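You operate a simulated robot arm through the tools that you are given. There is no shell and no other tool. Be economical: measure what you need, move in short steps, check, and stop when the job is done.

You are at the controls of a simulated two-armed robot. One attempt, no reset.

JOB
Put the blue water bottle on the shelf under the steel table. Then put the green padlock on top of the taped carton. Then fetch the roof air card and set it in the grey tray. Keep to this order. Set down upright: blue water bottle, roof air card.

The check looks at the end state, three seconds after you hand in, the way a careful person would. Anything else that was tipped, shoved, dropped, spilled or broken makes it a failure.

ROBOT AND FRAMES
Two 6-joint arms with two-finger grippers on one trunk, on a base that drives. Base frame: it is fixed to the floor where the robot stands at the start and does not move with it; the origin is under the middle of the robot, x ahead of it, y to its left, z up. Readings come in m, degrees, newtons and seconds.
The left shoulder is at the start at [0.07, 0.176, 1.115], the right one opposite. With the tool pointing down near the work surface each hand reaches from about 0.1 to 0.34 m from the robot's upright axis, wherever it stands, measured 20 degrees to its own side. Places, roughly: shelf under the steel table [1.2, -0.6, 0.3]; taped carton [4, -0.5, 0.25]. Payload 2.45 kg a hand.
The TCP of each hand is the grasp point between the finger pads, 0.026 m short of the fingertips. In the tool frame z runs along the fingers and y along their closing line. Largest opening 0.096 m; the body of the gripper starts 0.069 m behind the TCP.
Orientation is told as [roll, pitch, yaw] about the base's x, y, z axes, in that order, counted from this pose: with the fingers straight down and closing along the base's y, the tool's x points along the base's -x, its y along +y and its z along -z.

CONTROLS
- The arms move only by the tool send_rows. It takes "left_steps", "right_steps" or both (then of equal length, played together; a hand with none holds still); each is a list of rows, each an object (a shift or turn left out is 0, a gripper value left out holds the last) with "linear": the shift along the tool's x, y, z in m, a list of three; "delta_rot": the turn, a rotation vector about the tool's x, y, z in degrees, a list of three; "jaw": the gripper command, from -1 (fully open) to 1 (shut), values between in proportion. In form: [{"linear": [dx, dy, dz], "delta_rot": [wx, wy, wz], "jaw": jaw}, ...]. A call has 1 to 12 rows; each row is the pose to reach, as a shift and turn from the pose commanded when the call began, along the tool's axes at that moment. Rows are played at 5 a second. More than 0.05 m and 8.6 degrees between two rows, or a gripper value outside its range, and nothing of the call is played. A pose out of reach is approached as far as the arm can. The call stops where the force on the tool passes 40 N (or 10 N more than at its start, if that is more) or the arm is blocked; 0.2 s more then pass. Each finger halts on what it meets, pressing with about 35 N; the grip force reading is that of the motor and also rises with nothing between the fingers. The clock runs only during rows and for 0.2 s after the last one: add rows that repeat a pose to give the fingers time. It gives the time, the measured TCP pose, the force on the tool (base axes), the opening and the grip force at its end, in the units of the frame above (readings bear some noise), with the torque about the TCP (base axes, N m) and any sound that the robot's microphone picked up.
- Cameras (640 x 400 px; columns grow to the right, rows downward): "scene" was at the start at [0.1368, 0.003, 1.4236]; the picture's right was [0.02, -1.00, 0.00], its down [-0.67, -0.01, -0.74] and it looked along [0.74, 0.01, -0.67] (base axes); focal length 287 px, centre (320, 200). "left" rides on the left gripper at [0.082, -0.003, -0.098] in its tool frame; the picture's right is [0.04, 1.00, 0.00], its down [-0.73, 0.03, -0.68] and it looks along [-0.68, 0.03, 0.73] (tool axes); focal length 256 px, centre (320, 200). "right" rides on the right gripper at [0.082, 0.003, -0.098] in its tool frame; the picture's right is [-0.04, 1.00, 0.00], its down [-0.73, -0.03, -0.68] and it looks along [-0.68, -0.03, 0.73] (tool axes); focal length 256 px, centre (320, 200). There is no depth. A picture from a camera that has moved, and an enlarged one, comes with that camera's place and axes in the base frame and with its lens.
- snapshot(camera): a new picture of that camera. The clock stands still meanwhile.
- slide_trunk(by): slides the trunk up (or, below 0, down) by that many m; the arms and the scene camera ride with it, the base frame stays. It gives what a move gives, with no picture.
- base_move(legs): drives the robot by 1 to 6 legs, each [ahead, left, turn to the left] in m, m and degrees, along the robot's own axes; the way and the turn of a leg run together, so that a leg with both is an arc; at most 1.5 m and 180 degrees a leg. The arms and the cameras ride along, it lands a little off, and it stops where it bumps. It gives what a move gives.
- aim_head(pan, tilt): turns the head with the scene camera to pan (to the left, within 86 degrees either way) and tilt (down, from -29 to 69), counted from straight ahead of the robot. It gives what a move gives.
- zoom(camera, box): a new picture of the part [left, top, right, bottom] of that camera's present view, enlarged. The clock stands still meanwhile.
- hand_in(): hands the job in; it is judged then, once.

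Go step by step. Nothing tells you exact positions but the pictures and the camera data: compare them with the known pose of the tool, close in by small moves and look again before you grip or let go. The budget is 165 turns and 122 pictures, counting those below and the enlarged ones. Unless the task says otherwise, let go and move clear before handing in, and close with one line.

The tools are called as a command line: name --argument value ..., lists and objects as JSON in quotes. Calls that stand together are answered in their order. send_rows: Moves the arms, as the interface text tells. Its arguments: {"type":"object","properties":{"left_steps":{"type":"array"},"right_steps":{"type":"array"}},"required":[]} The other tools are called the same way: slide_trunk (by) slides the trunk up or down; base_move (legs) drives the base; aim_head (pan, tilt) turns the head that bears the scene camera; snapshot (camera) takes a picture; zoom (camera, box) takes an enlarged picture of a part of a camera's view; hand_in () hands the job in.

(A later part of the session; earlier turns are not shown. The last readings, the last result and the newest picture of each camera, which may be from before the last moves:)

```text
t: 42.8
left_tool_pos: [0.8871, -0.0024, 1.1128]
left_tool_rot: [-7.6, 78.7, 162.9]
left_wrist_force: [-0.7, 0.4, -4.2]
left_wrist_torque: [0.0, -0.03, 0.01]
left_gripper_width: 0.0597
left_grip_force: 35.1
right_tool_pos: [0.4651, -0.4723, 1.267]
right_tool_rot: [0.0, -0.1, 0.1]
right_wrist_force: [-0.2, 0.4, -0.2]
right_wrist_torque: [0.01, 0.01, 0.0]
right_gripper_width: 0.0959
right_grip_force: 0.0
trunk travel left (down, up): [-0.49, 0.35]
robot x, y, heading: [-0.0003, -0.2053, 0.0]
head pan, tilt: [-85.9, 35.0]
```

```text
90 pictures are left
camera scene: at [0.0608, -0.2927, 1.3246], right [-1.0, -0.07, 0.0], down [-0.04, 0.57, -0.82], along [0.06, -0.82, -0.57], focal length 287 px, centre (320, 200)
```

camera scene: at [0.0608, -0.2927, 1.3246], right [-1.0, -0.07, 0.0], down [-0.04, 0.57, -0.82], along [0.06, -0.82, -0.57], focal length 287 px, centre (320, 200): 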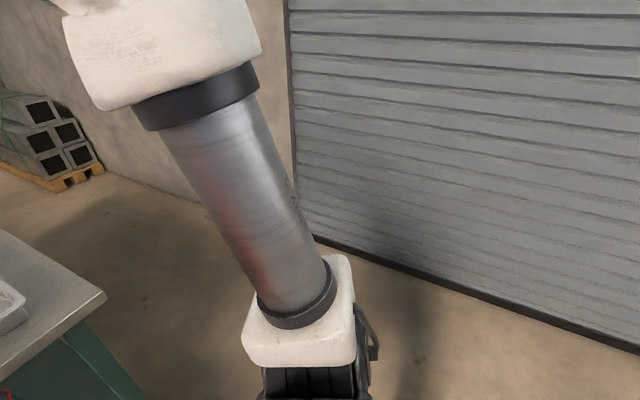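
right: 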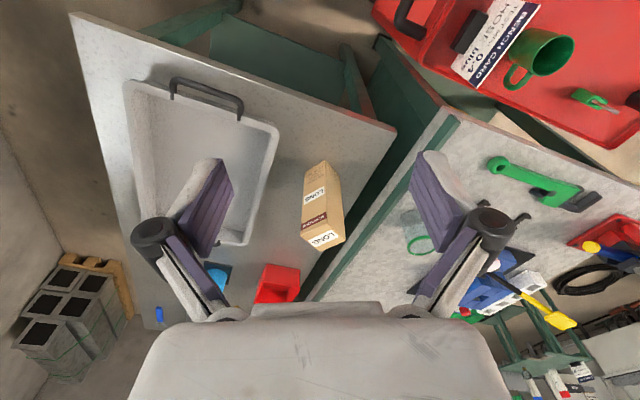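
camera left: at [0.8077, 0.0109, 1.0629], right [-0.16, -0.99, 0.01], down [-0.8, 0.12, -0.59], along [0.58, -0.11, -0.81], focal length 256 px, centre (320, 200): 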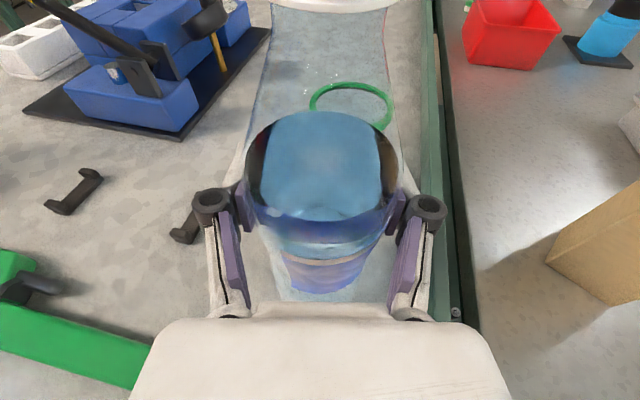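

There is room behind. I'll reverse 0.5 m and turn to face the steel table square on, at about −22°.

base_move --legs '[[-0.5, 0, 0], [0, 0, -22]]'

aim_head --pan 0 --tilt 40

slide_trunk --by -0.25

snapshot --camera "scene"

```text
t: 46.8
left_tool_pos: [0.4057, -0.3413, 1.1148]
left_tool_rot: [-7.5, 78.7, 141.6]
left_wrist_force: [-0.6, -0.8, -4.7]
left_wrist_torque: [-0.03, -0.03, -0.02]
left_gripper_width: 0.0595
left_grip_force: 35.1
right_tool_pos: [-0.1588, -0.6258, 1.2669]
right_tool_rot: [0.0, 0.1, -21.1]
right_wrist_force: [0.3, 0.9, -0.1]
right_wrist_torque: [0.0, -0.02, 0.01]
right_gripper_width: 0.0959
right_grip_force: 0.0
trunk travel left (down, up): [-0.49, 0.35]
robot x, y, heading: [-0.4974, -0.2098, -21.3]
head pan, tilt: [-85.9, 35.0]
```

```text
t: 48.4
left_tool_pos: [0.4046, -0.3406, 1.1137]
left_tool_rot: [-7.5, 78.8, 141.7]
left_wrist_force: [0.4, 0.5, -4.1]
left_wrist_torque: [-0.03, -0.08, -0.03]
left_gripper_width: 0.0594
left_grip_force: 35.1
right_tool_pos: [-0.1587, -0.6246, 1.2669]
right_tool_rot: [0.0, 0.0, -21.0]
right_wrist_force: [0.0, 1.1, 0.1]
right_wrist_torque: [-0.03, 0.01, -0.03]
right_gripper_width: 0.0963
right_grip_force: 0.0
trunk travel left (down, up): [-0.49, 0.35]
robot x, y, heading: [-0.4955, -0.2093, -20.9]
head pan, tilt: [0.0, 40.0]
```

```text
t: 51.0
left_tool_pos: [0.4043, -0.3413, 0.8641]
left_tool_rot: [-7.5, 78.7, 141.7]
left_wrist_force: [-0.1, -0.6, -4.2]
left_wrist_torque: [-0.03, -0.04, -0.02]
left_gripper_width: 0.0591
left_grip_force: 34.5
right_tool_pos: [-0.1599, -0.6244, 1.0176]
right_tool_rot: [0.0, 0.0, -21.0]
right_wrist_force: [0.5, -0.2, -0.2]
right_wrist_torque: [0.0, 0.02, 0.02]
right_gripper_width: 0.0958
right_grip_force: 0.0
trunk travel left (down, up): [-0.24, 0.6]
robot x, y, heading: [-0.495, -0.2095, -21.1]
head pan, tilt: [0.0, 40.0]
```

```text
89 pictures are left
camera scene: at [-0.3661, -0.2569, 1.067], right [-0.36, -0.93, 0.0], down [-0.6, 0.23, -0.77], along [0.71, -0.28, -0.64], focal length 287 px, centre (320, 200)
```

scene: 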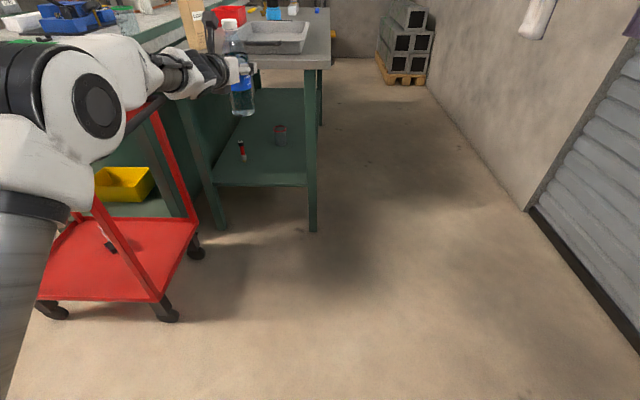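

The shelf is clearly visible: the flashlight is at (0.91, −0.35), the can at (0.97, −0.56), and a free spot at about (0.80, −0.475). I'll lower the trunk fully, then the arm, still out in the open.

slide_trunk --by -0.24

send_rows --left_steps '[{"linear": [-0.03, 0, 0.006]}, {"linear": [-0.06, 0, 0.012]}, {"linear": [-0.09, 0, 0.018]}, {"linear": [-0.12, 0, 0.024]}, {"linear": [-0.15, 0, 0.03]}, {"linear": [-0.17, 0, 0.034]}, {"linear": [-0.17, 0, 0.034]}]'

snapshot --camera "scene"

```text
t: 53.5
left_tool_pos: [0.4048, -0.3401, 0.6243]
left_tool_rot: [-7.6, 78.7, 141.7]
left_wrist_force: [0.2, 0.2, -4.5]
left_wrist_torque: [-0.04, -0.02, 0.0]
left_gripper_width: 0.0594
left_grip_force: 34.9
right_tool_pos: [-0.1591, -0.6237, 0.7768]
right_tool_rot: [-0.1, 0.0, -21.0]
right_wrist_force: [-0.4, -0.6, 0.0]
right_wrist_torque: [-0.01, -0.03, 0.02]
right_gripper_width: 0.0958
right_grip_force: 0.1
trunk travel left (down, up): [0.0, 0.84]
robot x, y, heading: [-0.4985, -0.2061, -21.0]
head pan, tilt: [0.0, 40.0]
```

```text
t: 55.1
left_tool_pos: [0.4051, -0.3385, 0.4497]
left_tool_rot: [-7.6, 78.7, 141.7]
left_wrist_force: [0.7, 0.7, -5.4]
left_wrist_torque: [-0.03, -0.05, 0.0]
left_gripper_width: 0.0594
left_grip_force: 34.8
right_tool_pos: [-0.1598, -0.6262, 0.7772]
right_tool_rot: [0.0, 0.0, -21.1]
right_wrist_force: [0.1, 0.5, 1.0]
right_wrist_torque: [0.01, 0.0, -0.02]
right_gripper_width: 0.096
right_grip_force: 0.0
trunk travel left (down, up): [0.0, 0.84]
robot x, y, heading: [-0.4966, -0.2083, -21.3]
head pan, tilt: [0.0, 40.0]
```

```text
88 pictures are left
camera scene: at [-0.3661, -0.2569, 0.827], right [-0.36, -0.93, 0.0], down [-0.6, 0.23, -0.77], along [0.71, -0.28, -0.64], focal length 287 px, centre (320, 200)
```

scene: 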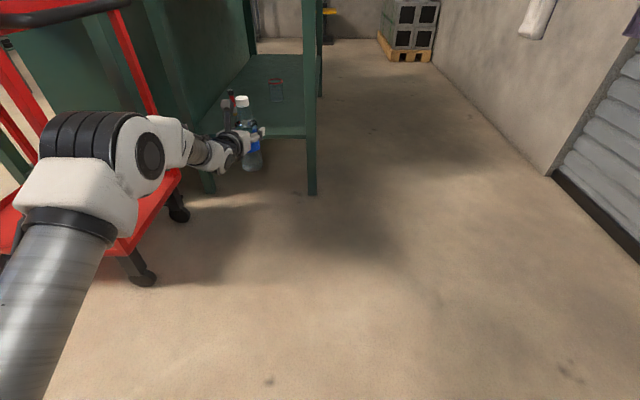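

The path between the table legs is clear. I'll drive in slowly, 0.28 m first.

base_move --legs '[[0.28, 0.01, 0]]'

snapshot --camera "scene"

snapshot --camera "left"

```text
t: 57.1
left_tool_pos: [0.6732, -0.4311, 0.4497]
left_tool_rot: [-7.4, 78.6, 141.7]
left_wrist_force: [0.6, -0.2, -4.0]
left_wrist_torque: [0.01, 0.0, -0.02]
left_gripper_width: 0.0596
left_grip_force: 35.0
right_tool_pos: [0.1102, -0.718, 0.7762]
right_tool_rot: [0.1, 0.0, -21.0]
right_wrist_force: [0.6, 0.4, 0.0]
right_wrist_torque: [0.02, 0.0, -0.04]
right_gripper_width: 0.0962
right_grip_force: 0.1
trunk travel left (down, up): [0.0, 0.84]
robot x, y, heading: [-0.2284, -0.3036, -21.0]
head pan, tilt: [0.0, 40.0]
```

```text
87 pictures are left
camera scene: at [-0.098, -0.3496, 0.8269], right [-0.36, -0.93, 0.0], down [-0.6, 0.23, -0.77], along [0.71, -0.28, -0.64], focal length 287 px, centre (320, 200)
```

scene: 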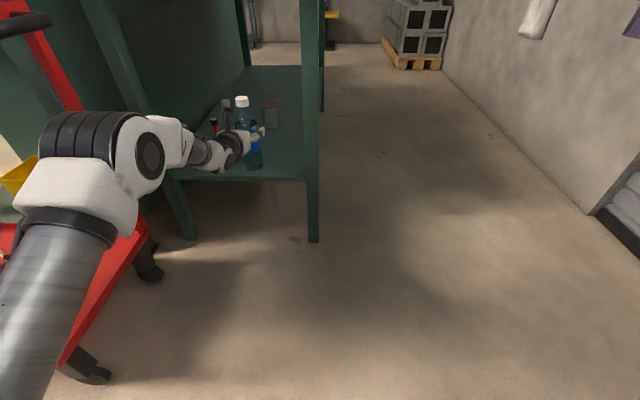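

```text
86 pictures are left
camera left: at [0.6048, -0.3893, 0.5486], right [-0.51, -0.86, 0.01], down [-0.7, 0.4, -0.59], along [0.5, -0.31, -0.81], focal length 256 px, centre (320, 200)
```

left: 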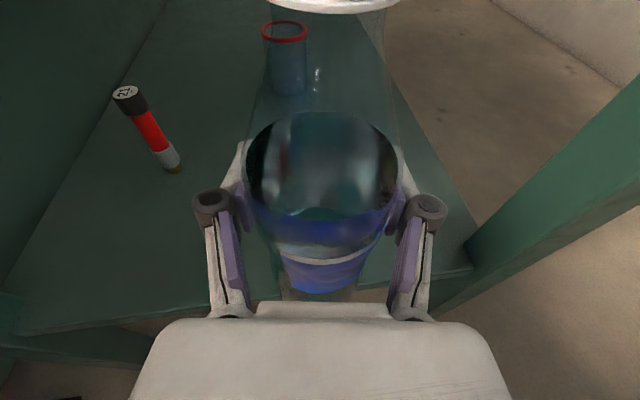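

Confirmed: the can and flashlight are both away from my target spot. Driving the last 0.13 m.

base_move --legs '[[0.13, 0, 0]]'

snapshot --camera "left"

snapshot --camera "scene"

```text
t: 58.4
left_tool_pos: [0.7938, -0.4779, 0.4493]
left_tool_rot: [-7.4, 78.7, 141.9]
left_wrist_force: [0.2, 0.1, -4.5]
left_wrist_torque: [0.01, 0.0, 0.01]
left_gripper_width: 0.0594
left_grip_force: 34.9
right_tool_pos: [0.2299, -0.7644, 0.7765]
right_tool_rot: [0.0, 0.0, -20.9]
right_wrist_force: [0.3, -0.1, -0.1]
right_wrist_torque: [0.0, 0.02, 0.02]
right_gripper_width: 0.0959
right_grip_force: 0.1
trunk travel left (down, up): [0.0, 0.84]
robot x, y, heading: [-0.1077, -0.3503, -21.1]
head pan, tilt: [0.0, 40.0]
```

```text
85 pictures are left
camera left: at [0.7257, -0.4357, 0.5483], right [-0.51, -0.86, 0.01], down [-0.7, 0.4, -0.59], along [0.5, -0.31, -0.81], focal length 256 px, centre (320, 200)
```

left: 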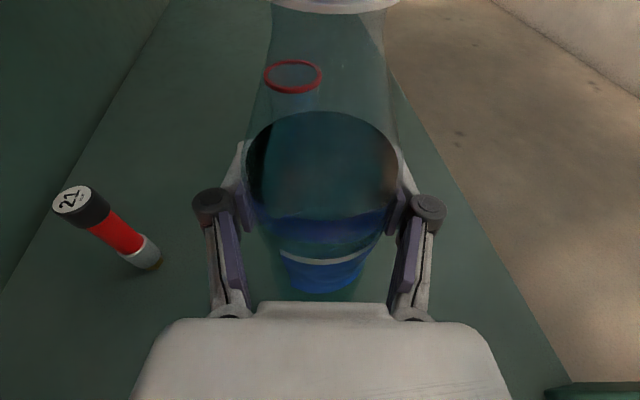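

```text
84 pictures are left
camera scene: at [0.0229, -0.3961, 0.8269], right [-0.36, -0.93, 0.0], down [-0.6, 0.23, -0.77], along [0.71, -0.28, -0.64], focal length 287 px, centre (320, 200)
```

scene: 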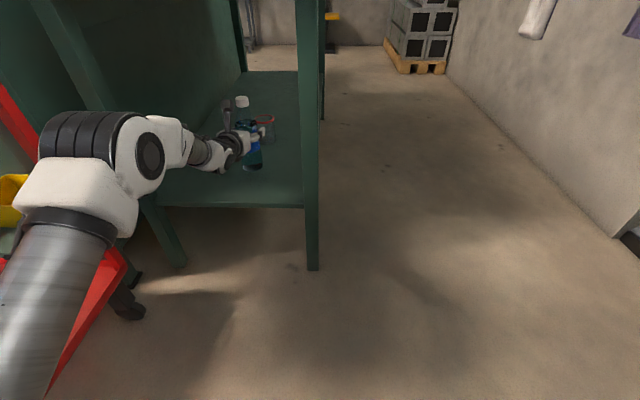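

The bottle is over the shelf spot. I'll lower it gently toward contact, expected near TCP z 0.414.

send_rows --left_steps '[{"linear": [-0.01, 0, 0.002]}, {"linear": [-0.02, 0, 0.004]}, {"linear": [-0.027, 0, 0.0054]}, {"linear": [-0.031, 0, 0.0062]}, {"linear": [-0.031, 0, 0.0062]}]'

```text
t: 59.6
left_tool_pos: [0.7944, -0.4766, 0.4177]
left_tool_rot: [-7.5, 78.5, 141.8]
left_wrist_force: [0.2, -1.3, -4.8]
left_wrist_torque: [-0.03, 0.0, -0.03]
left_gripper_width: 0.0595
left_grip_force: 34.6
right_tool_pos: [0.2294, -0.7631, 0.7772]
right_tool_rot: [0.1, 0.0, -21.0]
right_wrist_force: [-0.3, 0.9, 0.1]
right_wrist_torque: [-0.03, 0.02, 0.0]
right_gripper_width: 0.0961
right_grip_force: 0.0
trunk travel left (down, up): [0.0, 0.84]
robot x, y, heading: [-0.1043, -0.3482, -20.9]
head pan, tilt: [0.0, 40.0]
```

send_rows --left_steps '[{"linear": [-0.002, 0, 0.0004]}, {"linear": [-0.004, 0, 0.0008]}, {"linear": [-0.004, 0, 0.0008]}]'

zoom --camera "scene" --box '[190, 80, 310, 200]'

```text
t: 60.4
left_tool_pos: [0.794, -0.4768, 0.4126]
left_tool_rot: [-7.5, 78.7, 141.8]
left_wrist_force: [-0.3, -0.9, -2.9]
left_wrist_torque: [-0.03, 0.04, 0.01]
left_gripper_width: 0.0595
left_grip_force: 35.0
right_tool_pos: [0.2304, -0.7643, 0.7763]
right_tool_rot: [0.0, 0.0, -21.0]
right_wrist_force: [-0.1, -0.2, 1.0]
right_wrist_torque: [0.01, -0.04, 0.01]
right_gripper_width: 0.0961
right_grip_force: 0.1
trunk travel left (down, up): [0.0, 0.84]
robot x, y, heading: [-0.1108, -0.3479, -21.1]
head pan, tilt: [0.0, 40.0]
```

```text
3.33 times, centred on (250, 140) of scene
camera zoom: at [0.0226, -0.396, 0.827], right [-0.36, -0.93, 0.0], down [-0.6, 0.23, -0.77], along [0.71, -0.28, -0.64], focal length 956 px, centre (553, 400)
```

zoom: 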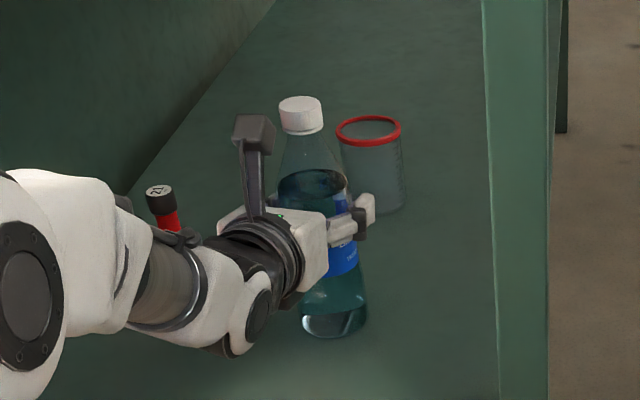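

Contact is just starting, so a couple of millimetres more.

send_rows --left_steps '[{"linear": [-0.0015, 0, 0.0003]}, {"linear": [-0.003, 0, 0.0006]}, {"linear": [-0.003, 0, 0.0006]}]'

```text
t: 61.2
left_tool_pos: [0.7929, -0.477, 0.415]
left_tool_rot: [-7.7, 79.0, 141.4]
left_wrist_force: [3.1, -3.5, 7.2]
left_wrist_torque: [-0.52, -0.07, 0.11]
left_gripper_width: 0.0595
left_grip_force: 35.3
right_tool_pos: [0.2298, -0.7656, 0.7784]
right_tool_rot: [0.0, -0.1, -21.0]
right_wrist_force: [0.2, 0.6, 0.4]
right_wrist_torque: [0.01, 0.02, -0.02]
right_gripper_width: 0.0959
right_grip_force: 0.2
trunk travel left (down, up): [0.0, 0.84]
robot x, y, heading: [-0.1086, -0.3508, -20.9]
head pan, tilt: [0.0, 40.0]
```

It's on the shelf. I'll relieve the load slightly and open slowly.

send_rows --left_steps '[{"linear": [0.001, 0, 0], "jaw": 1}, {"linear": [0.001, 0, 0], "jaw": 0.2}, {"linear": [0.001, 0, 0], "jaw": 0.0}, {"linear": [0.001, 0, 0], "jaw": -0.4}, {"linear": [0.001, 0, 0], "jaw": -1}, {"linear": [0.001, 0, 0], "jaw": -1}, {"linear": [0.001, 0, 0], "jaw": -1}]'

snapshot --camera "left"

```text
t: 62.8
left_tool_pos: [0.794, -0.4758, 0.4133]
left_tool_rot: [-7.6, 78.6, 141.8]
left_wrist_force: [-0.8, -0.4, -0.4]
left_wrist_torque: [0.01, 0.02, -0.03]
left_gripper_width: 0.0958
left_grip_force: 0.2
right_tool_pos: [0.2294, -0.7631, 0.7776]
right_tool_rot: [0.0, 0.0, -20.9]
right_wrist_force: [1.0, -0.1, 0.4]
right_wrist_torque: [-0.01, 0.01, 0.01]
right_gripper_width: 0.0959
right_grip_force: 0.1
trunk travel left (down, up): [0.0, 0.84]
robot x, y, heading: [-0.1058, -0.3482, -21.0]
head pan, tilt: [0.0, 40.0]
```

```text
82 pictures are left
camera left: at [0.7256, -0.4344, 0.5116], right [-0.51, -0.86, 0.01], down [-0.7, 0.4, -0.59], along [0.5, -0.31, -0.81], focal length 256 px, centre (320, 200)
```

left: 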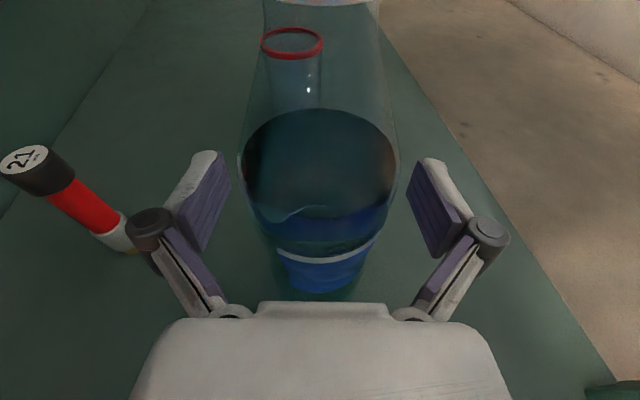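

Released and standing. Now I'll back the hand straight out, then reverse the base.

send_rows --left_steps '[{"linear": [-0.004, 0, -0.02]}, {"linear": [-0.009, 0, -0.045]}, {"linear": [-0.014, 0, -0.07]}, {"linear": [-0.019, 0, -0.095]}, {"linear": [-0.022, 0, -0.11]}, {"linear": [-0.022, 0, -0.11]}]'

base_move --legs '[[-0.35, 0, 0]]'

snapshot --camera "scene"

```text
t: 64.2
left_tool_pos: [0.7074, -0.4237, 0.4177]
left_tool_rot: [-0.9, 78.5, 147.4]
left_wrist_force: [-1.1, 0.7, -0.9]
left_wrist_torque: [-0.01, 0.01, 0.05]
left_gripper_width: 0.096
left_grip_force: 0.0
left hand out of reach, approached as far as the arm can: row 4, 5, 6
right_tool_pos: [0.2305, -0.7627, 0.7769]
right_tool_rot: [0.0, 0.0, -21.0]
right_wrist_force: [-0.1, -0.4, -0.2]
right_wrist_torque: [0.02, -0.01, 0.0]
right_gripper_width: 0.0961
right_grip_force: 0.1
trunk travel left (down, up): [0.0, 0.84]
robot x, y, heading: [-0.104, -0.3509, -21.3]
head pan, tilt: [0.0, 40.0]
```

```text
t: 66.4
left_tool_pos: [0.3791, -0.3004, 0.418]
left_tool_rot: [-1.0, 78.6, 147.1]
left_wrist_force: [0.2, -0.4, -0.1]
left_wrist_torque: [0.05, 0.01, 0.0]
left_gripper_width: 0.0957
left_grip_force: 0.2
right_tool_pos: [-0.1002, -0.6386, 0.778]
right_tool_rot: [0.0, 0.0, -21.3]
right_wrist_force: [-0.3, -0.5, 0.6]
right_wrist_torque: [-0.04, 0.0, 0.0]
right_gripper_width: 0.0957
right_grip_force: 0.1
trunk travel left (down, up): [0.0, 0.84]
robot x, y, heading: [-0.4353, -0.2223, -21.3]
head pan, tilt: [0.0, 40.0]
```

```text
81 pictures are left
camera scene: at [-0.307, -0.269, 0.8271], right [-0.36, -0.93, 0.0], down [-0.6, 0.23, -0.77], along [0.71, -0.28, -0.64], focal length 287 px, centre (320, 200)
```

scene: 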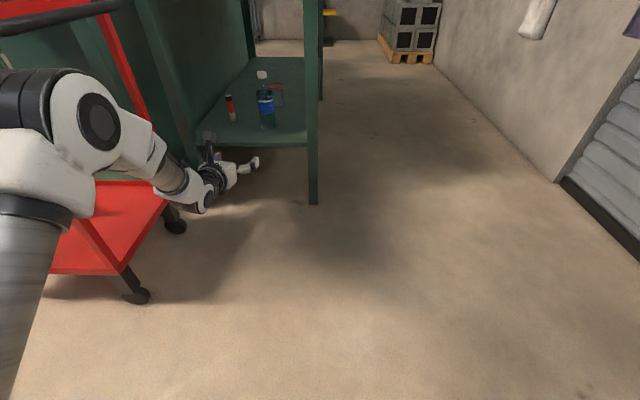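

The bottle stands upright on the shelf. Next is the padlock on the cart, near (0.71, 0.25). I'll raise the trunk, tilt the left hand further down, and drive to the front of the cart.

slide_trunk --by 0.7

send_rows --left_steps '[{"delta_rot": [0, -8, 0]}, {"delta_rot": [0, -16, 0]}, {"delta_rot": [0, -24, 0]}, {"delta_rot": [0, -32, 0]}, {"delta_rot": [0, -40, 0]}, {"delta_rot": [0, -40, 0]}]'

base_move --legs '[[0, 0, 21.3]]'

```text
refused: 0.7 is not a number from -0.4 to 0.4
```

```text
t: 67.8
left_tool_pos: [0.3787, -0.3011, 0.4182]
left_tool_rot: [-0.1, 38.6, 148.1]
left_wrist_force: [0.0, 0.6, -1.0]
left_wrist_torque: [-0.02, 0.01, -0.01]
left_gripper_width: 0.0961
left_grip_force: 0.1
left hand out of reach, approached as far as the arm can: row 4, 5
right_tool_pos: [-0.1009, -0.638, 0.7778]
right_tool_rot: [0.1, 0.0, -21.4]
right_wrist_force: [0.5, -0.2, 0.3]
right_wrist_torque: [0.01, -0.03, 0.01]
right_gripper_width: 0.0961
right_grip_force: 0.0
trunk travel left (down, up): [0.0, 0.84]
robot x, y, heading: [-0.4355, -0.2222, -21.4]
head pan, tilt: [0.0, 40.0]
```

```text
t: 69.4
left_tool_pos: [0.3513, 0.0018, 0.4187]
left_tool_rot: [-0.5, 38.5, 169.1]
left_wrist_force: [13.1, -18.3, 0.5]
left_wrist_torque: [0.89, 0.34, 0.07]
left_gripper_width: 0.0932
left_grip_force: 0.0
right_tool_pos: [0.0287, -0.4883, 0.7772]
right_tool_rot: [0.1, 0.0, 0.1]
right_wrist_force: [0.5, -0.5, 0.1]
right_wrist_torque: [0.01, -0.05, 0.02]
right_gripper_width: 0.0958
right_grip_force: 0.0
trunk travel left (down, up): [0.0, 0.84]
robot x, y, heading: [-0.4359, -0.2269, 0.0]
head pan, tilt: [0.0, 40.0]
```

The trunk raise was refused, so the hand swung low and now touches the cart leg. I'll undo that turn straight away and look.

base_move --legs '[[0, 0, -12]]'

aim_head --pan 20 --tilt 35

snapshot --camera "scene"

snapshot --camera "left"

```text
t: 70.5
left_tool_pos: [0.3797, -0.1667, 0.4184]
left_tool_rot: [-0.4, 38.6, 157.2]
left_wrist_force: [0.1, 0.3, 0.1]
left_wrist_torque: [0.0, -0.01, 0.01]
left_gripper_width: 0.096
left_grip_force: 0.1
right_tool_pos: [-0.0377, -0.577, 0.7784]
right_tool_rot: [0.0, 0.1, -11.8]
right_wrist_force: [-0.5, -0.4, -0.1]
right_wrist_torque: [0.02, -0.01, -0.03]
right_gripper_width: 0.0961
right_grip_force: 0.1
trunk travel left (down, up): [0.0, 0.84]
robot x, y, heading: [-0.4365, -0.2195, -11.9]
head pan, tilt: [0.0, 40.0]
```

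```text
t: 71.4
left_tool_pos: [0.3806, -0.1675, 0.4185]
left_tool_rot: [-0.3, 38.6, 157.2]
left_wrist_force: [-0.3, 0.1, -0.3]
left_wrist_torque: [0.03, -0.02, 0.0]
left_gripper_width: 0.0962
left_grip_force: 0.1
right_tool_pos: [-0.0366, -0.5769, 0.7776]
right_tool_rot: [0.0, 0.1, -11.8]
right_wrist_force: [-0.2, -1.1, -0.7]
right_wrist_torque: [0.0, -0.01, -0.04]
right_gripper_width: 0.096
right_grip_force: 0.2
trunk travel left (down, up): [0.0, 0.84]
robot x, y, heading: [-0.4344, -0.2185, -12.0]
head pan, tilt: [20.0, 35.0]
```

```text
80 pictures are left
camera scene: at [-0.2964, -0.218, 0.8346], right [0.14, -0.99, 0.0], down [-0.57, -0.08, -0.82], along [0.81, 0.12, -0.57], focal length 287 px, centre (320, 200)
```

scene: 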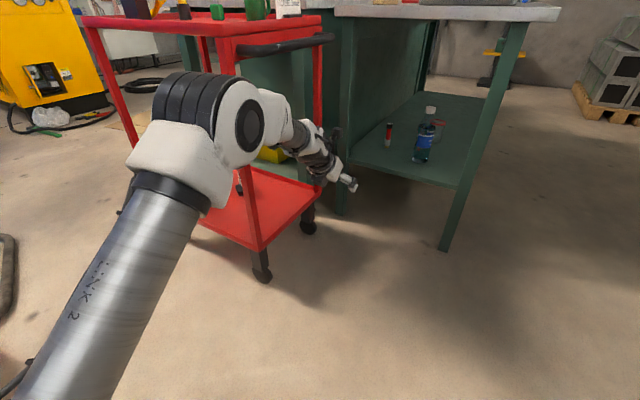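

```text
79 pictures are left
camera left: at [0.3841, -0.1657, 0.5459], right [-0.35, -0.93, 0.02], down [-0.93, 0.36, 0.07], along [-0.08, 0.01, -1.0], focal length 256 px, centre (320, 200)
```

left: 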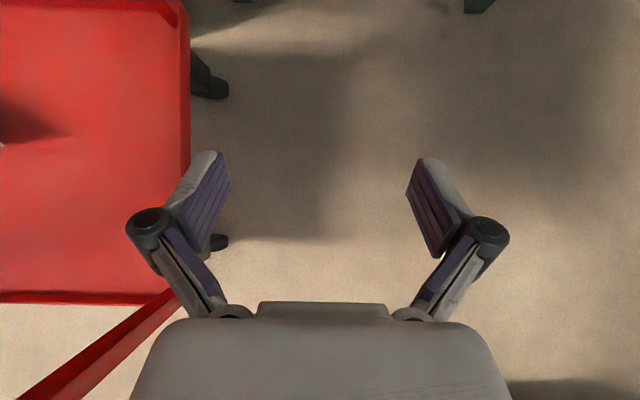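

The cart still stands and the hand is clear. I'll raise the trunk well up and check that the cart's contents are undisturbed.

slide_trunk --by 0.4

slide_trunk --by 0.35

snapshot --camera "scene"

```text
t: 75.2
left_tool_pos: [0.3812, -0.1666, 0.8186]
left_tool_rot: [-0.3, 38.6, 157.2]
left_wrist_force: [-0.4, -0.7, 0.1]
left_wrist_torque: [-0.03, 0.03, 0.0]
left_gripper_width: 0.0959
left_grip_force: 0.0
right_tool_pos: [-0.0365, -0.5777, 1.177]
right_tool_rot: [0.0, 0.0, -11.8]
right_wrist_force: [0.6, 0.0, -1.0]
right_wrist_torque: [0.02, 0.0, 0.0]
right_gripper_width: 0.0959
right_grip_force: 0.0
trunk travel left (down, up): [-0.4, 0.44]
robot x, y, heading: [-0.4352, -0.2253, -12.1]
head pan, tilt: [20.0, 35.0]
```

```text
t: 78.6
left_tool_pos: [0.3813, -0.1667, 1.1698]
left_tool_rot: [-0.3, 38.5, 157.2]
left_wrist_force: [-0.3, 0.4, -0.5]
left_wrist_torque: [0.02, 0.0, 0.0]
left_gripper_width: 0.0961
left_grip_force: 0.1
right_tool_pos: [-0.0373, -0.5766, 1.528]
right_tool_rot: [0.0, 0.0, -11.9]
right_wrist_force: [0.1, -0.8, 0.3]
right_wrist_torque: [0.0, -0.02, 0.0]
right_gripper_width: 0.0958
right_grip_force: 0.1
trunk travel left (down, up): [-0.75, 0.09]
robot x, y, heading: [-0.4345, -0.2241, -11.8]
head pan, tilt: [20.0, 35.0]
```

```text
78 pictures are left
camera scene: at [-0.2962, -0.218, 1.5846], right [0.14, -0.99, 0.0], down [-0.57, -0.08, -0.82], along [0.81, 0.12, -0.57], focal length 287 px, centre (320, 200)
```

scene: 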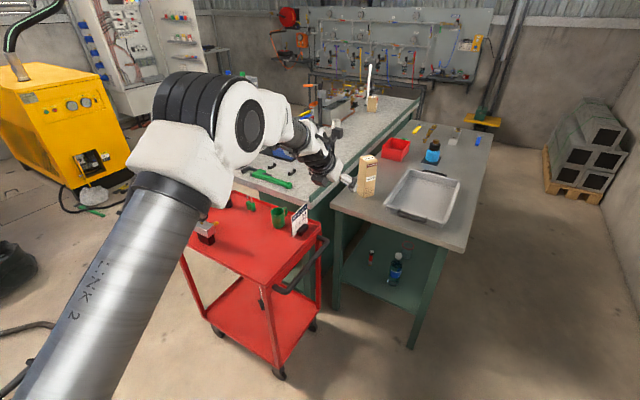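

Nothing on the cart tipped. I'll drive round to the front of it, staying 0.1 m short of the start pose, and measure whether the cart moved.

slide_trunk --by 0.09

base_move --legs '[[0, 0, 11.8], [0, 0.224, 0], [0.33, 0, 0]]'

aim_head --pan 0 --tilt 42.3

snapshot --camera "scene"

zoom --camera "scene" --box '[220, 170, 380, 330]'

```text
t: 79.9
left_tool_pos: [0.3816, -0.1665, 1.2578]
left_tool_rot: [-0.3, 38.5, 157.1]
left_wrist_force: [-0.8, -0.1, -0.2]
left_wrist_torque: [0.0, 0.0, -0.02]
left_gripper_width: 0.0958
left_grip_force: 0.1
right_tool_pos: [-0.0366, -0.5773, 1.6182]
right_tool_rot: [0.1, 0.1, -11.9]
right_wrist_force: [0.6, -0.3, 0.8]
right_wrist_torque: [0.0, 0.01, 0.03]
right_gripper_width: 0.0962
right_grip_force: 0.1
trunk travel left (down, up): [-0.84, 0.0]
robot x, y, heading: [-0.4358, -0.2208, -11.8]
head pan, tilt: [20.0, 35.0]
```

```text
t: 84.1
left_tool_pos: [0.6825, 0.2214, 1.2615]
left_tool_rot: [-0.4, 38.7, 168.4]
left_wrist_force: [0.1, 0.5, -0.7]
left_wrist_torque: [0.0, -0.04, 0.02]
left_gripper_width: 0.096
left_grip_force: 0.1
right_tool_pos: [0.3518, -0.2649, 1.6181]
right_tool_rot: [0.0, -0.2, -0.5]
right_wrist_force: [-0.9, 0.4, -0.5]
right_wrist_torque: [0.0, -0.03, -0.03]
right_gripper_width: 0.0959
right_grip_force: 0.1
trunk travel left (down, up): [-0.84, 0.0]
robot x, y, heading: [-0.105, 0.0088, -0.7]
head pan, tilt: [20.0, 35.0]
```

```text
t: 85.0
left_tool_pos: [0.6852, 0.2204, 1.2575]
left_tool_rot: [-0.3, 38.5, 168.5]
left_wrist_force: [-0.8, -0.3, -0.6]
left_wrist_torque: [0.01, 0.0, 0.01]
left_gripper_width: 0.096
left_grip_force: 0.1
right_tool_pos: [0.3553, -0.2639, 1.6172]
right_tool_rot: [0.0, 0.0, -0.6]
right_wrist_force: [0.7, 0.1, 0.0]
right_wrist_torque: [0.01, 0.03, 0.03]
right_gripper_width: 0.096
right_grip_force: 0.1
trunk travel left (down, up): [-0.84, 0.0]
robot x, y, heading: [-0.1058, 0.0064, -0.8]
head pan, tilt: [0.0, 42.3]
```

```text
77 pictures are left
camera scene: at [0.0321, 0.0072, 1.6636], right [-0.01, -1.0, 0.0], down [-0.67, 0.01, -0.74], along [0.74, -0.01, -0.67], focal length 287 px, centre (320, 200)
```

scene: 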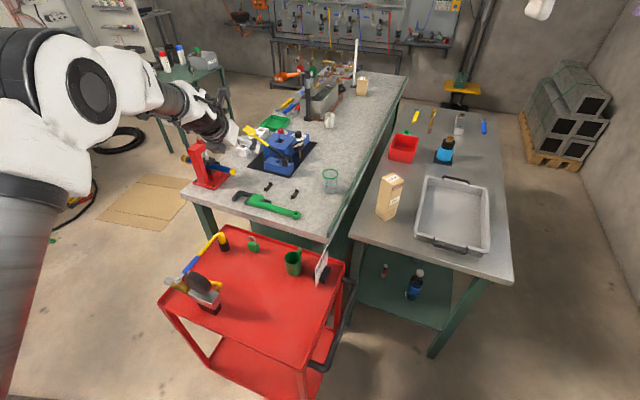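

```text
2.50 times, centred on (300, 250) of scene
camera zoom: at [0.0321, 0.0072, 1.6636], right [-0.01, -1.0, 0.0], down [-0.67, 0.01, -0.74], along [0.74, -0.01, -0.67], focal length 717 px, centre (370, 75)
```

zoom: 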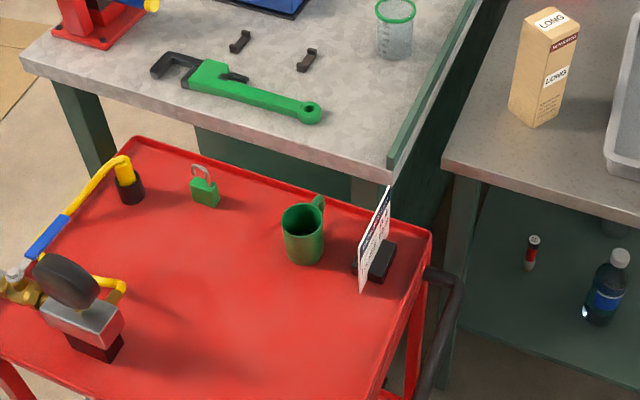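

The cart's corners measure the same as before, within a couple of millimetres, so it didn't shift. The padlock is at about (0.72, 0.25). Next I'll look with the hand camera.

snapshot --camera "left"

```text
75 pictures are left
camera left: at [0.6885, 0.2217, 1.3855], right [-0.17, -0.99, 0.02], down [-0.98, 0.17, 0.07], along [-0.08, -0.01, -1.0], focal length 256 px, centre (320, 200)
```

left: 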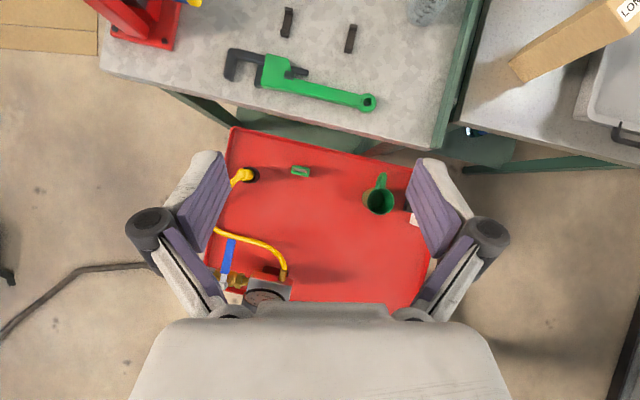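

zoom --camera "left" --box '[260, 140, 340, 200]'

zoom --camera "scene" --box '[225, 225, 285, 265]'

```text
6.67 times, centred on (300, 170) of left
camera zoom: at [0.6885, 0.2217, 1.3855], right [-0.17, -0.99, 0.02], down [-0.98, 0.17, 0.07], along [-0.08, -0.01, -1.0], focal length 1707 px, centre (453, 400)
```

zoom: 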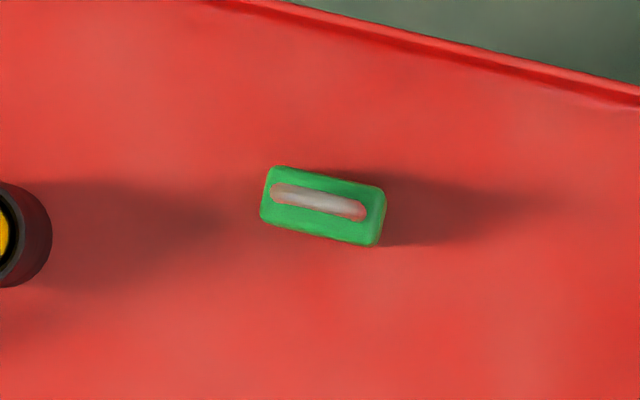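

```text
10.00 times, centred on (255, 245) of scene
camera zoom: at [0.0321, 0.0072, 1.6636], right [-0.01, -1.0, 0.0], down [-0.67, 0.01, -0.74], along [0.74, -0.01, -0.67], focal length 2867 px, centre (970, -250)
```

zoom: 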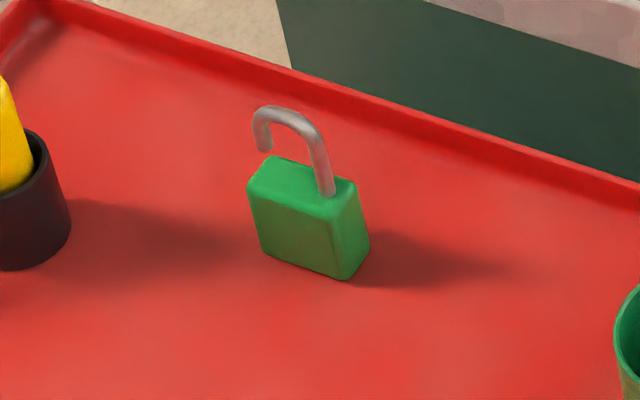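

The lock is about 42 mm wide with its wide axis about 20° off the base y axis, standing at (0.714, 0.2485). I'll yaw the hand to match and centre it, then lower the trunk toward it.

send_rows --left_steps '[{"linear": [0.009, -0.016, 0.007], "delta_rot": [-3.1, 0, 3.9]}, {"linear": [0.018, -0.033, 0.0145], "delta_rot": [-6.28, 0, 7.78]}, {"linear": [0.018, -0.033, 0.0145], "delta_rot": [-6.28, 0, 7.78]}]'

slide_trunk --by -0.25

snapshot --camera "left"

```text
t: 85.8
left_tool_pos: [0.7131, 0.2479, 1.2594]
left_tool_rot: [-0.3, 38.5, 158.4]
left_wrist_force: [0.2, 0.8, 0.0]
left_wrist_torque: [0.02, 0.03, 0.03]
left_gripper_width: 0.096
left_grip_force: 0.1
right_tool_pos: [0.3547, -0.2637, 1.6177]
right_tool_rot: [0.0, -0.1, -0.5]
right_wrist_force: [-0.1, -0.4, -0.3]
right_wrist_torque: [0.02, 0.04, 0.01]
right_gripper_width: 0.0963
right_grip_force: 0.1
trunk travel left (down, up): [-0.84, 0.0]
robot x, y, heading: [-0.1053, 0.0079, -0.4]
head pan, tilt: [0.0, 42.3]
```

```text
t: 88.3
left_tool_pos: [0.7127, 0.249, 1.0079]
left_tool_rot: [-0.2, 38.5, 158.5]
left_wrist_force: [-0.3, -0.6, -0.3]
left_wrist_torque: [-0.02, 0.0, 0.02]
left_gripper_width: 0.0959
left_grip_force: 0.1
right_tool_pos: [0.3534, -0.2626, 1.3673]
right_tool_rot: [0.0, -0.2, -0.6]
right_wrist_force: [0.2, 0.6, -0.6]
right_wrist_torque: [-0.02, -0.02, 0.0]
right_gripper_width: 0.0961
right_grip_force: 0.1
trunk travel left (down, up): [-0.59, 0.25]
robot x, y, heading: [-0.1051, 0.0045, -0.7]
head pan, tilt: [0.0, 42.3]
```

```text
72 pictures are left
camera left: at [0.7166, 0.2504, 1.1353], right [-0.33, -0.94, 0.02], down [-0.94, 0.34, 0.07], along [-0.08, 0.0, -1.0], focal length 256 px, centre (320, 200)
```

left: 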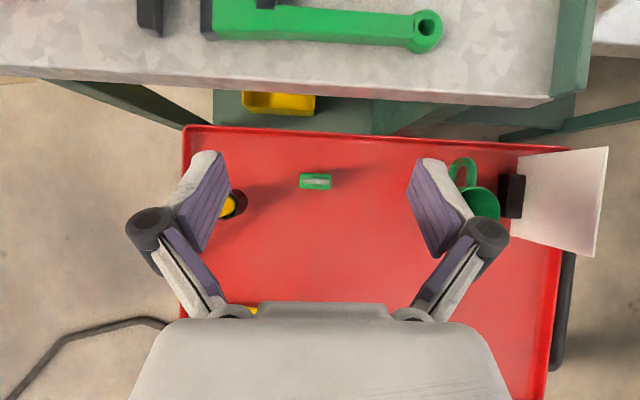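

Well aligned. A yellow tool stands to the left of the lock, so I'll half-close the jaws to about 65 mm before descending.

send_rows --left_steps '[{"jaw": -0.33}, {"jaw": -0.33}, {"jaw": -0.33}]'

slide_trunk --by -0.13

snapshot --camera "left"

snapshot --camera "scene"

```text
t: 89.2
left_tool_pos: [0.7124, 0.2496, 1.0083]
left_tool_rot: [-0.2, 38.4, 158.4]
left_wrist_force: [0.4, -0.4, 1.0]
left_wrist_torque: [0.0, 0.02, 0.03]
left_gripper_width: 0.0638
left_grip_force: 0.0
right_tool_pos: [0.3547, -0.2643, 1.3674]
right_tool_rot: [0.0, -0.1, -0.6]
right_wrist_force: [0.6, -1.1, -0.6]
right_wrist_torque: [-0.02, 0.01, 0.0]
right_gripper_width: 0.096
right_grip_force: 0.2
trunk travel left (down, up): [-0.59, 0.25]
robot x, y, heading: [-0.106, 0.0075, -0.3]
head pan, tilt: [0.0, 42.3]
```

```text
t: 90.7
left_tool_pos: [0.7127, 0.2492, 0.8782]
left_tool_rot: [-0.2, 38.6, 158.5]
left_wrist_force: [-0.2, 0.8, 0.1]
left_wrist_torque: [0.0, 0.01, 0.03]
left_gripper_width: 0.0637
left_grip_force: 0.0
right_tool_pos: [0.3541, -0.2632, 1.2376]
right_tool_rot: [-0.1, -0.1, -0.6]
right_wrist_force: [0.4, -0.3, 0.6]
right_wrist_torque: [-0.01, 0.02, 0.01]
right_gripper_width: 0.0959
right_grip_force: 0.0
trunk travel left (down, up): [-0.46, 0.38]
robot x, y, heading: [-0.1025, 0.0074, -0.5]
head pan, tilt: [0.0, 42.3]
```

```text
71 pictures are left
camera left: at [0.7166, 0.2503, 1.0054], right [-0.33, -0.94, 0.02], down [-0.94, 0.34, 0.07], along [-0.08, 0.0, -1.0], focal length 256 px, centre (320, 200)
```

left: 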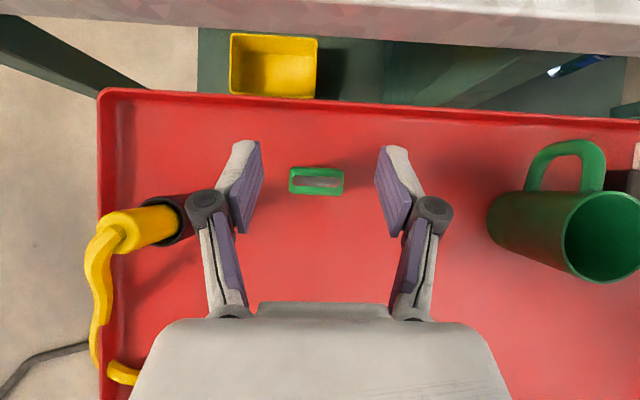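

```text
70 pictures are left
camera scene: at [0.0309, 0.0074, 1.2838], right [-0.01, -1.0, 0.0], down [-0.67, 0.01, -0.74], along [0.74, -0.01, -0.67], focal length 287 px, centre (320, 200)
```

scene: 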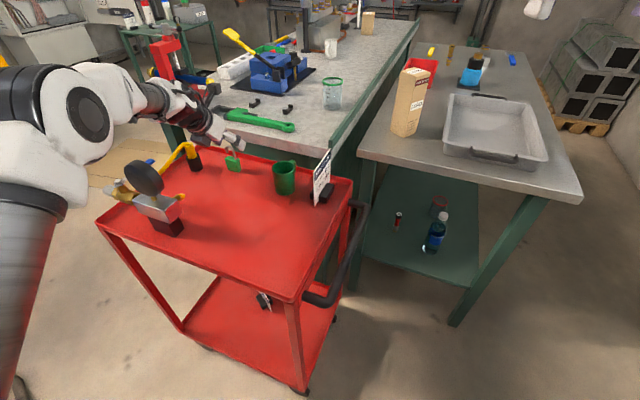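

The lock sits between the fingers with good clearance from the yellow tool. Lowering a further 5 cm.

slide_trunk --by -0.05

snapshot --camera "left"

zoom --camera "scene" --box '[170, 110, 290, 190]'

```text
t: 91.7
left_tool_pos: [0.7125, 0.2485, 0.8286]
left_tool_rot: [-0.3, 38.5, 158.5]
left_wrist_force: [0.3, 0.6, -0.1]
left_wrist_torque: [0.0, 0.01, 0.02]
left_gripper_width: 0.0639
left_grip_force: 0.0
right_tool_pos: [0.3547, -0.2633, 1.1877]
right_tool_rot: [0.0, -0.1, -0.6]
right_wrist_force: [-1.0, -0.3, 0.9]
right_wrist_torque: [-0.03, -0.01, -0.01]
right_gripper_width: 0.096
right_grip_force: 0.1
trunk travel left (down, up): [-0.41, 0.43]
robot x, y, heading: [-0.1049, 0.0068, -0.6]
head pan, tilt: [0.0, 42.3]
```

```text
69 pictures are left
camera left: at [0.7165, 0.2503, 0.9554], right [-0.33, -0.94, 0.02], down [-0.94, 0.34, 0.07], along [-0.08, 0.0, -1.0], focal length 256 px, centre (320, 200)
```

left: 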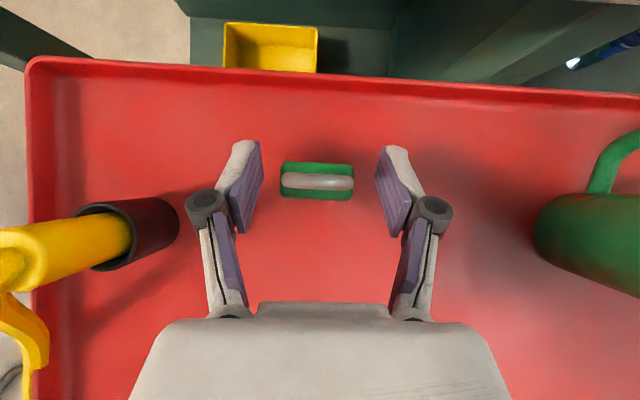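

```text
5.00 times, centred on (230, 150) of scene
camera zoom: at [0.0308, 0.0074, 1.2337], right [-0.01, -1.0, 0.0], down [-0.67, 0.01, -0.74], along [0.74, -0.01, -0.67], focal length 1434 px, centre (770, 450)
```

zoom: 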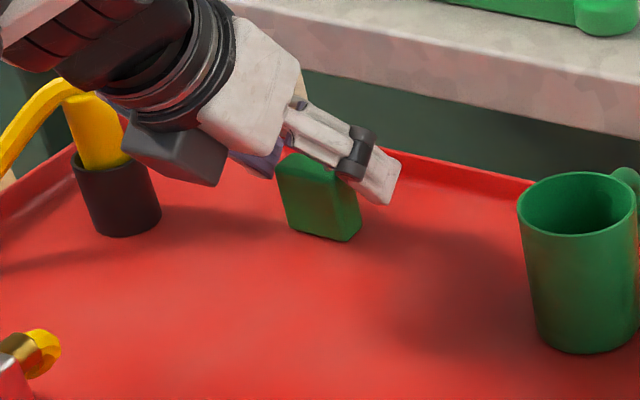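

Still aligned. I'll lower the last 2 cm with the arm, watching the force, then close.

send_rows --left_steps '[{"linear": [-0.004, -0.001, 0.01]}, {"linear": [-0.008, -0.001, 0.016]}, {"linear": [-0.0112, -0.001, 0.0185]}, {"linear": [-0.0112, -0.001, 0.0185]}]'

snapshot --camera "left"

```text
t: 92.7
left_tool_pos: [0.7168, 0.25, 0.8073]
left_tool_rot: [-0.2, 38.4, 158.4]
left_wrist_force: [-0.4, -0.5, -0.4]
left_wrist_torque: [0.01, 0.01, -0.01]
left_gripper_width: 0.0638
left_grip_force: 0.0
right_tool_pos: [0.3538, -0.2638, 1.1882]
right_tool_rot: [0.0, -0.1, -0.6]
right_wrist_force: [-0.3, -0.7, -0.5]
right_wrist_torque: [-0.02, 0.04, 0.0]
right_gripper_width: 0.096
right_grip_force: 0.0
trunk travel left (down, up): [-0.41, 0.43]
robot x, y, heading: [-0.1081, 0.0116, -0.6]
head pan, tilt: [0.0, 42.3]
```

```text
67 pictures are left
camera left: at [0.7199, 0.251, 0.9342], right [-0.33, -0.94, 0.02], down [-0.94, 0.34, 0.07], along [-0.08, 0.0, -1.0], focal length 256 px, centre (320, 200)
```

left: 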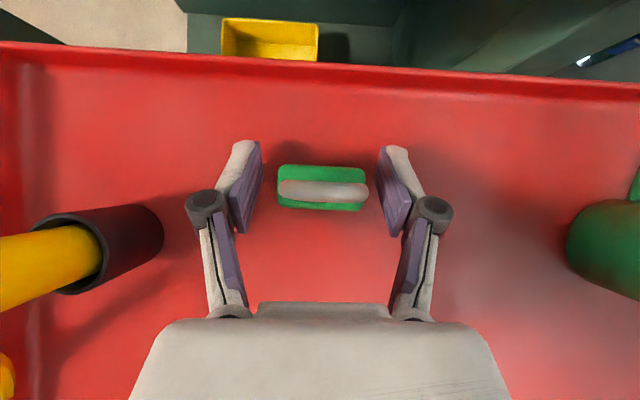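

send_rows --left_steps '[{"jaw": 0.0}, {"jaw": 0.5}, {"jaw": 1}, {"jaw": 1}, {"jaw": 1}]'

slide_trunk --by 0.1

snapshot --camera "left"

zoom --camera "scene" --box '[170, 110, 290, 190]'

```text
t: 93.8
left_tool_pos: [0.7149, 0.25, 0.8084]
left_tool_rot: [-0.3, 38.6, 158.5]
left_wrist_force: [-0.5, -0.2, 1.9]
left_wrist_torque: [-0.01, 0.02, -0.03]
left_gripper_width: 0.0391
left_grip_force: 35.2
right_tool_pos: [0.3544, -0.2638, 1.188]
right_tool_rot: [0.0, -0.2, -0.7]
right_wrist_force: [0.1, -0.1, -0.2]
right_wrist_torque: [0.0, 0.02, -0.01]
right_gripper_width: 0.096
right_grip_force: 0.0
trunk travel left (down, up): [-0.41, 0.43]
robot x, y, heading: [-0.1073, 0.0077, -0.5]
head pan, tilt: [0.0, 42.3]
```

```text
t: 95.2
left_tool_pos: [0.7171, 0.2487, 0.9069]
left_tool_rot: [-0.2, 38.5, 158.6]
left_wrist_force: [-0.1, -0.3, -0.5]
left_wrist_torque: [-0.01, -0.03, -0.01]
left_gripper_width: 0.0391
left_grip_force: 34.6
right_tool_pos: [0.3559, -0.2645, 1.2877]
right_tool_rot: [0.0, 0.1, -0.6]
right_wrist_force: [0.4, 0.2, -0.1]
right_wrist_torque: [-0.03, 0.02, 0.02]
right_gripper_width: 0.0962
right_grip_force: 0.0
trunk travel left (down, up): [-0.51, 0.33]
robot x, y, heading: [-0.1056, 0.0071, -0.7]
head pan, tilt: [0.0, 42.3]
```

```text
66 pictures are left
camera left: at [0.7203, 0.251, 1.0338], right [-0.33, -0.94, 0.02], down [-0.94, 0.34, 0.07], along [-0.08, 0.0, -1.0], focal length 256 px, centre (320, 200)
```

left: 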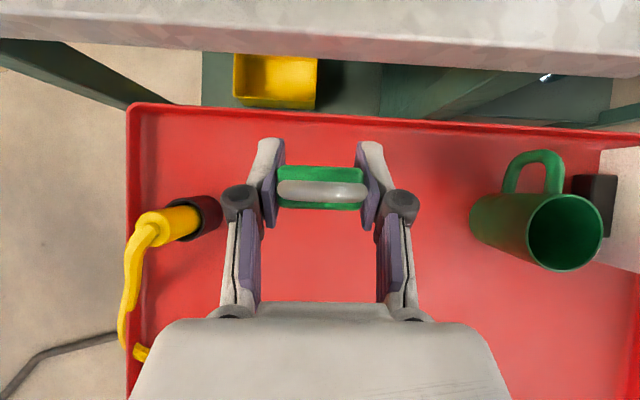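

```text
5.00 times, centred on (230, 150) of scene
camera zoom: at [0.0316, 0.0074, 1.3336], right [-0.01, -1.0, 0.0], down [-0.67, 0.01, -0.74], along [0.74, -0.01, -0.67], focal length 1434 px, centre (770, 450)
```

zoom: 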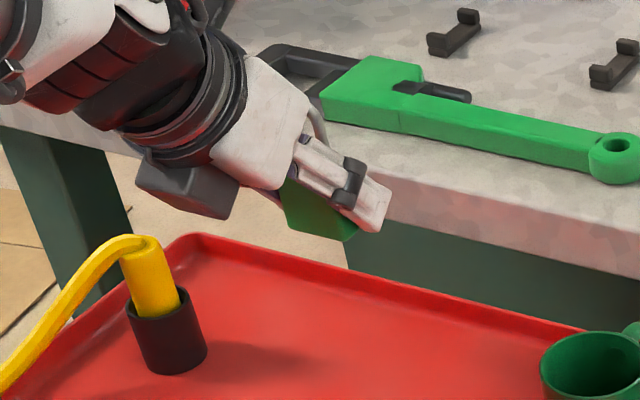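

Got the padlock. Now I'll raise the trunk and find the taped carton near (4, −0.5) and a way to it.

slide_trunk --by 0.33

aim_head --pan 0 --tilt 18

snapshot --camera "scene"

zoom --camera "scene" --box '[220, 120, 420, 245]'

```text
t: 98.4
left_tool_pos: [0.7161, 0.2498, 1.2367]
left_tool_rot: [-0.2, 38.5, 158.5]
left_wrist_force: [-0.1, 0.4, -0.9]
left_wrist_torque: [-0.02, 0.0, 0.02]
left_gripper_width: 0.0389
left_grip_force: 35.6
right_tool_pos: [0.357, -0.2641, 1.6169]
right_tool_rot: [-0.1, 0.0, -0.6]
right_wrist_force: [-1.0, -0.1, 0.5]
right_wrist_torque: [0.01, 0.02, 0.0]
right_gripper_width: 0.0961
right_grip_force: 0.3
trunk travel left (down, up): [-0.84, 0.0]
robot x, y, heading: [-0.1019, 0.0106, -0.7]
head pan, tilt: [0.0, 42.3]
```

```text
t: 99.3
left_tool_pos: [0.7164, 0.2504, 1.2367]
left_tool_rot: [-0.1, 38.5, 158.5]
left_wrist_force: [-0.4, 0.1, -1.6]
left_wrist_torque: [0.0, -0.02, -0.04]
left_gripper_width: 0.0389
left_grip_force: 34.7
right_tool_pos: [0.3552, -0.2625, 1.6178]
right_tool_rot: [-0.1, -0.1, -0.6]
right_wrist_force: [0.5, -0.4, -0.2]
right_wrist_torque: [0.01, -0.01, 0.03]
right_gripper_width: 0.0961
right_grip_force: 0.0
trunk travel left (down, up): [-0.84, 0.0]
robot x, y, heading: [-0.1057, 0.0096, -0.6]
head pan, tilt: [0.0, 18.0]
```

```text
64 pictures are left
camera scene: at [0.0414, 0.0073, 1.7016], right [-0.01, -1.0, 0.0], down [-0.31, 0.0, -0.95], along [0.95, -0.01, -0.31], focal length 287 px, centre (320, 200)
```

scene: 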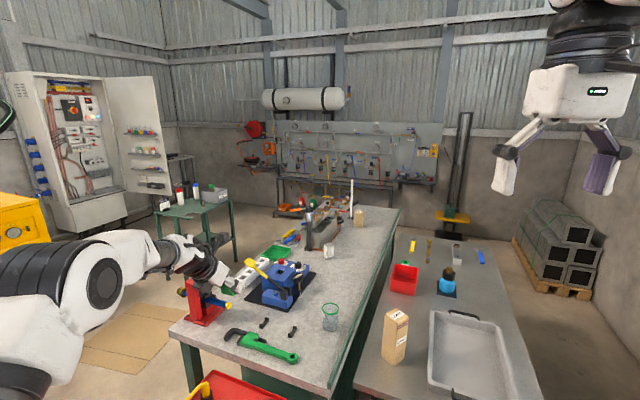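

```text
3.20 times, centred on (320, 182) of scene
camera zoom: at [0.0414, 0.0073, 1.7016], right [-0.01, -1.0, 0.0], down [-0.31, 0.0, -0.95], along [0.95, -0.01, -0.31], focal length 918 px, centre (320, 256)
```

zoom: 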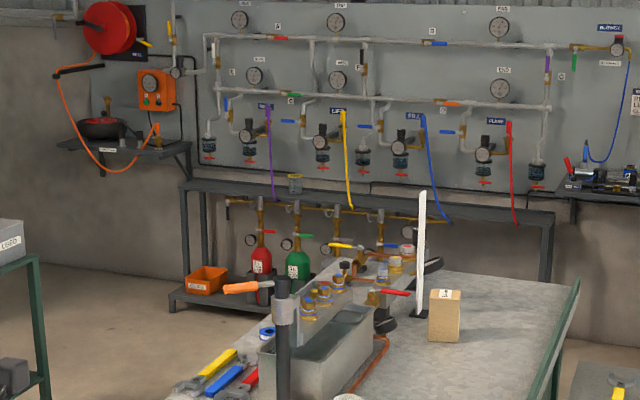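

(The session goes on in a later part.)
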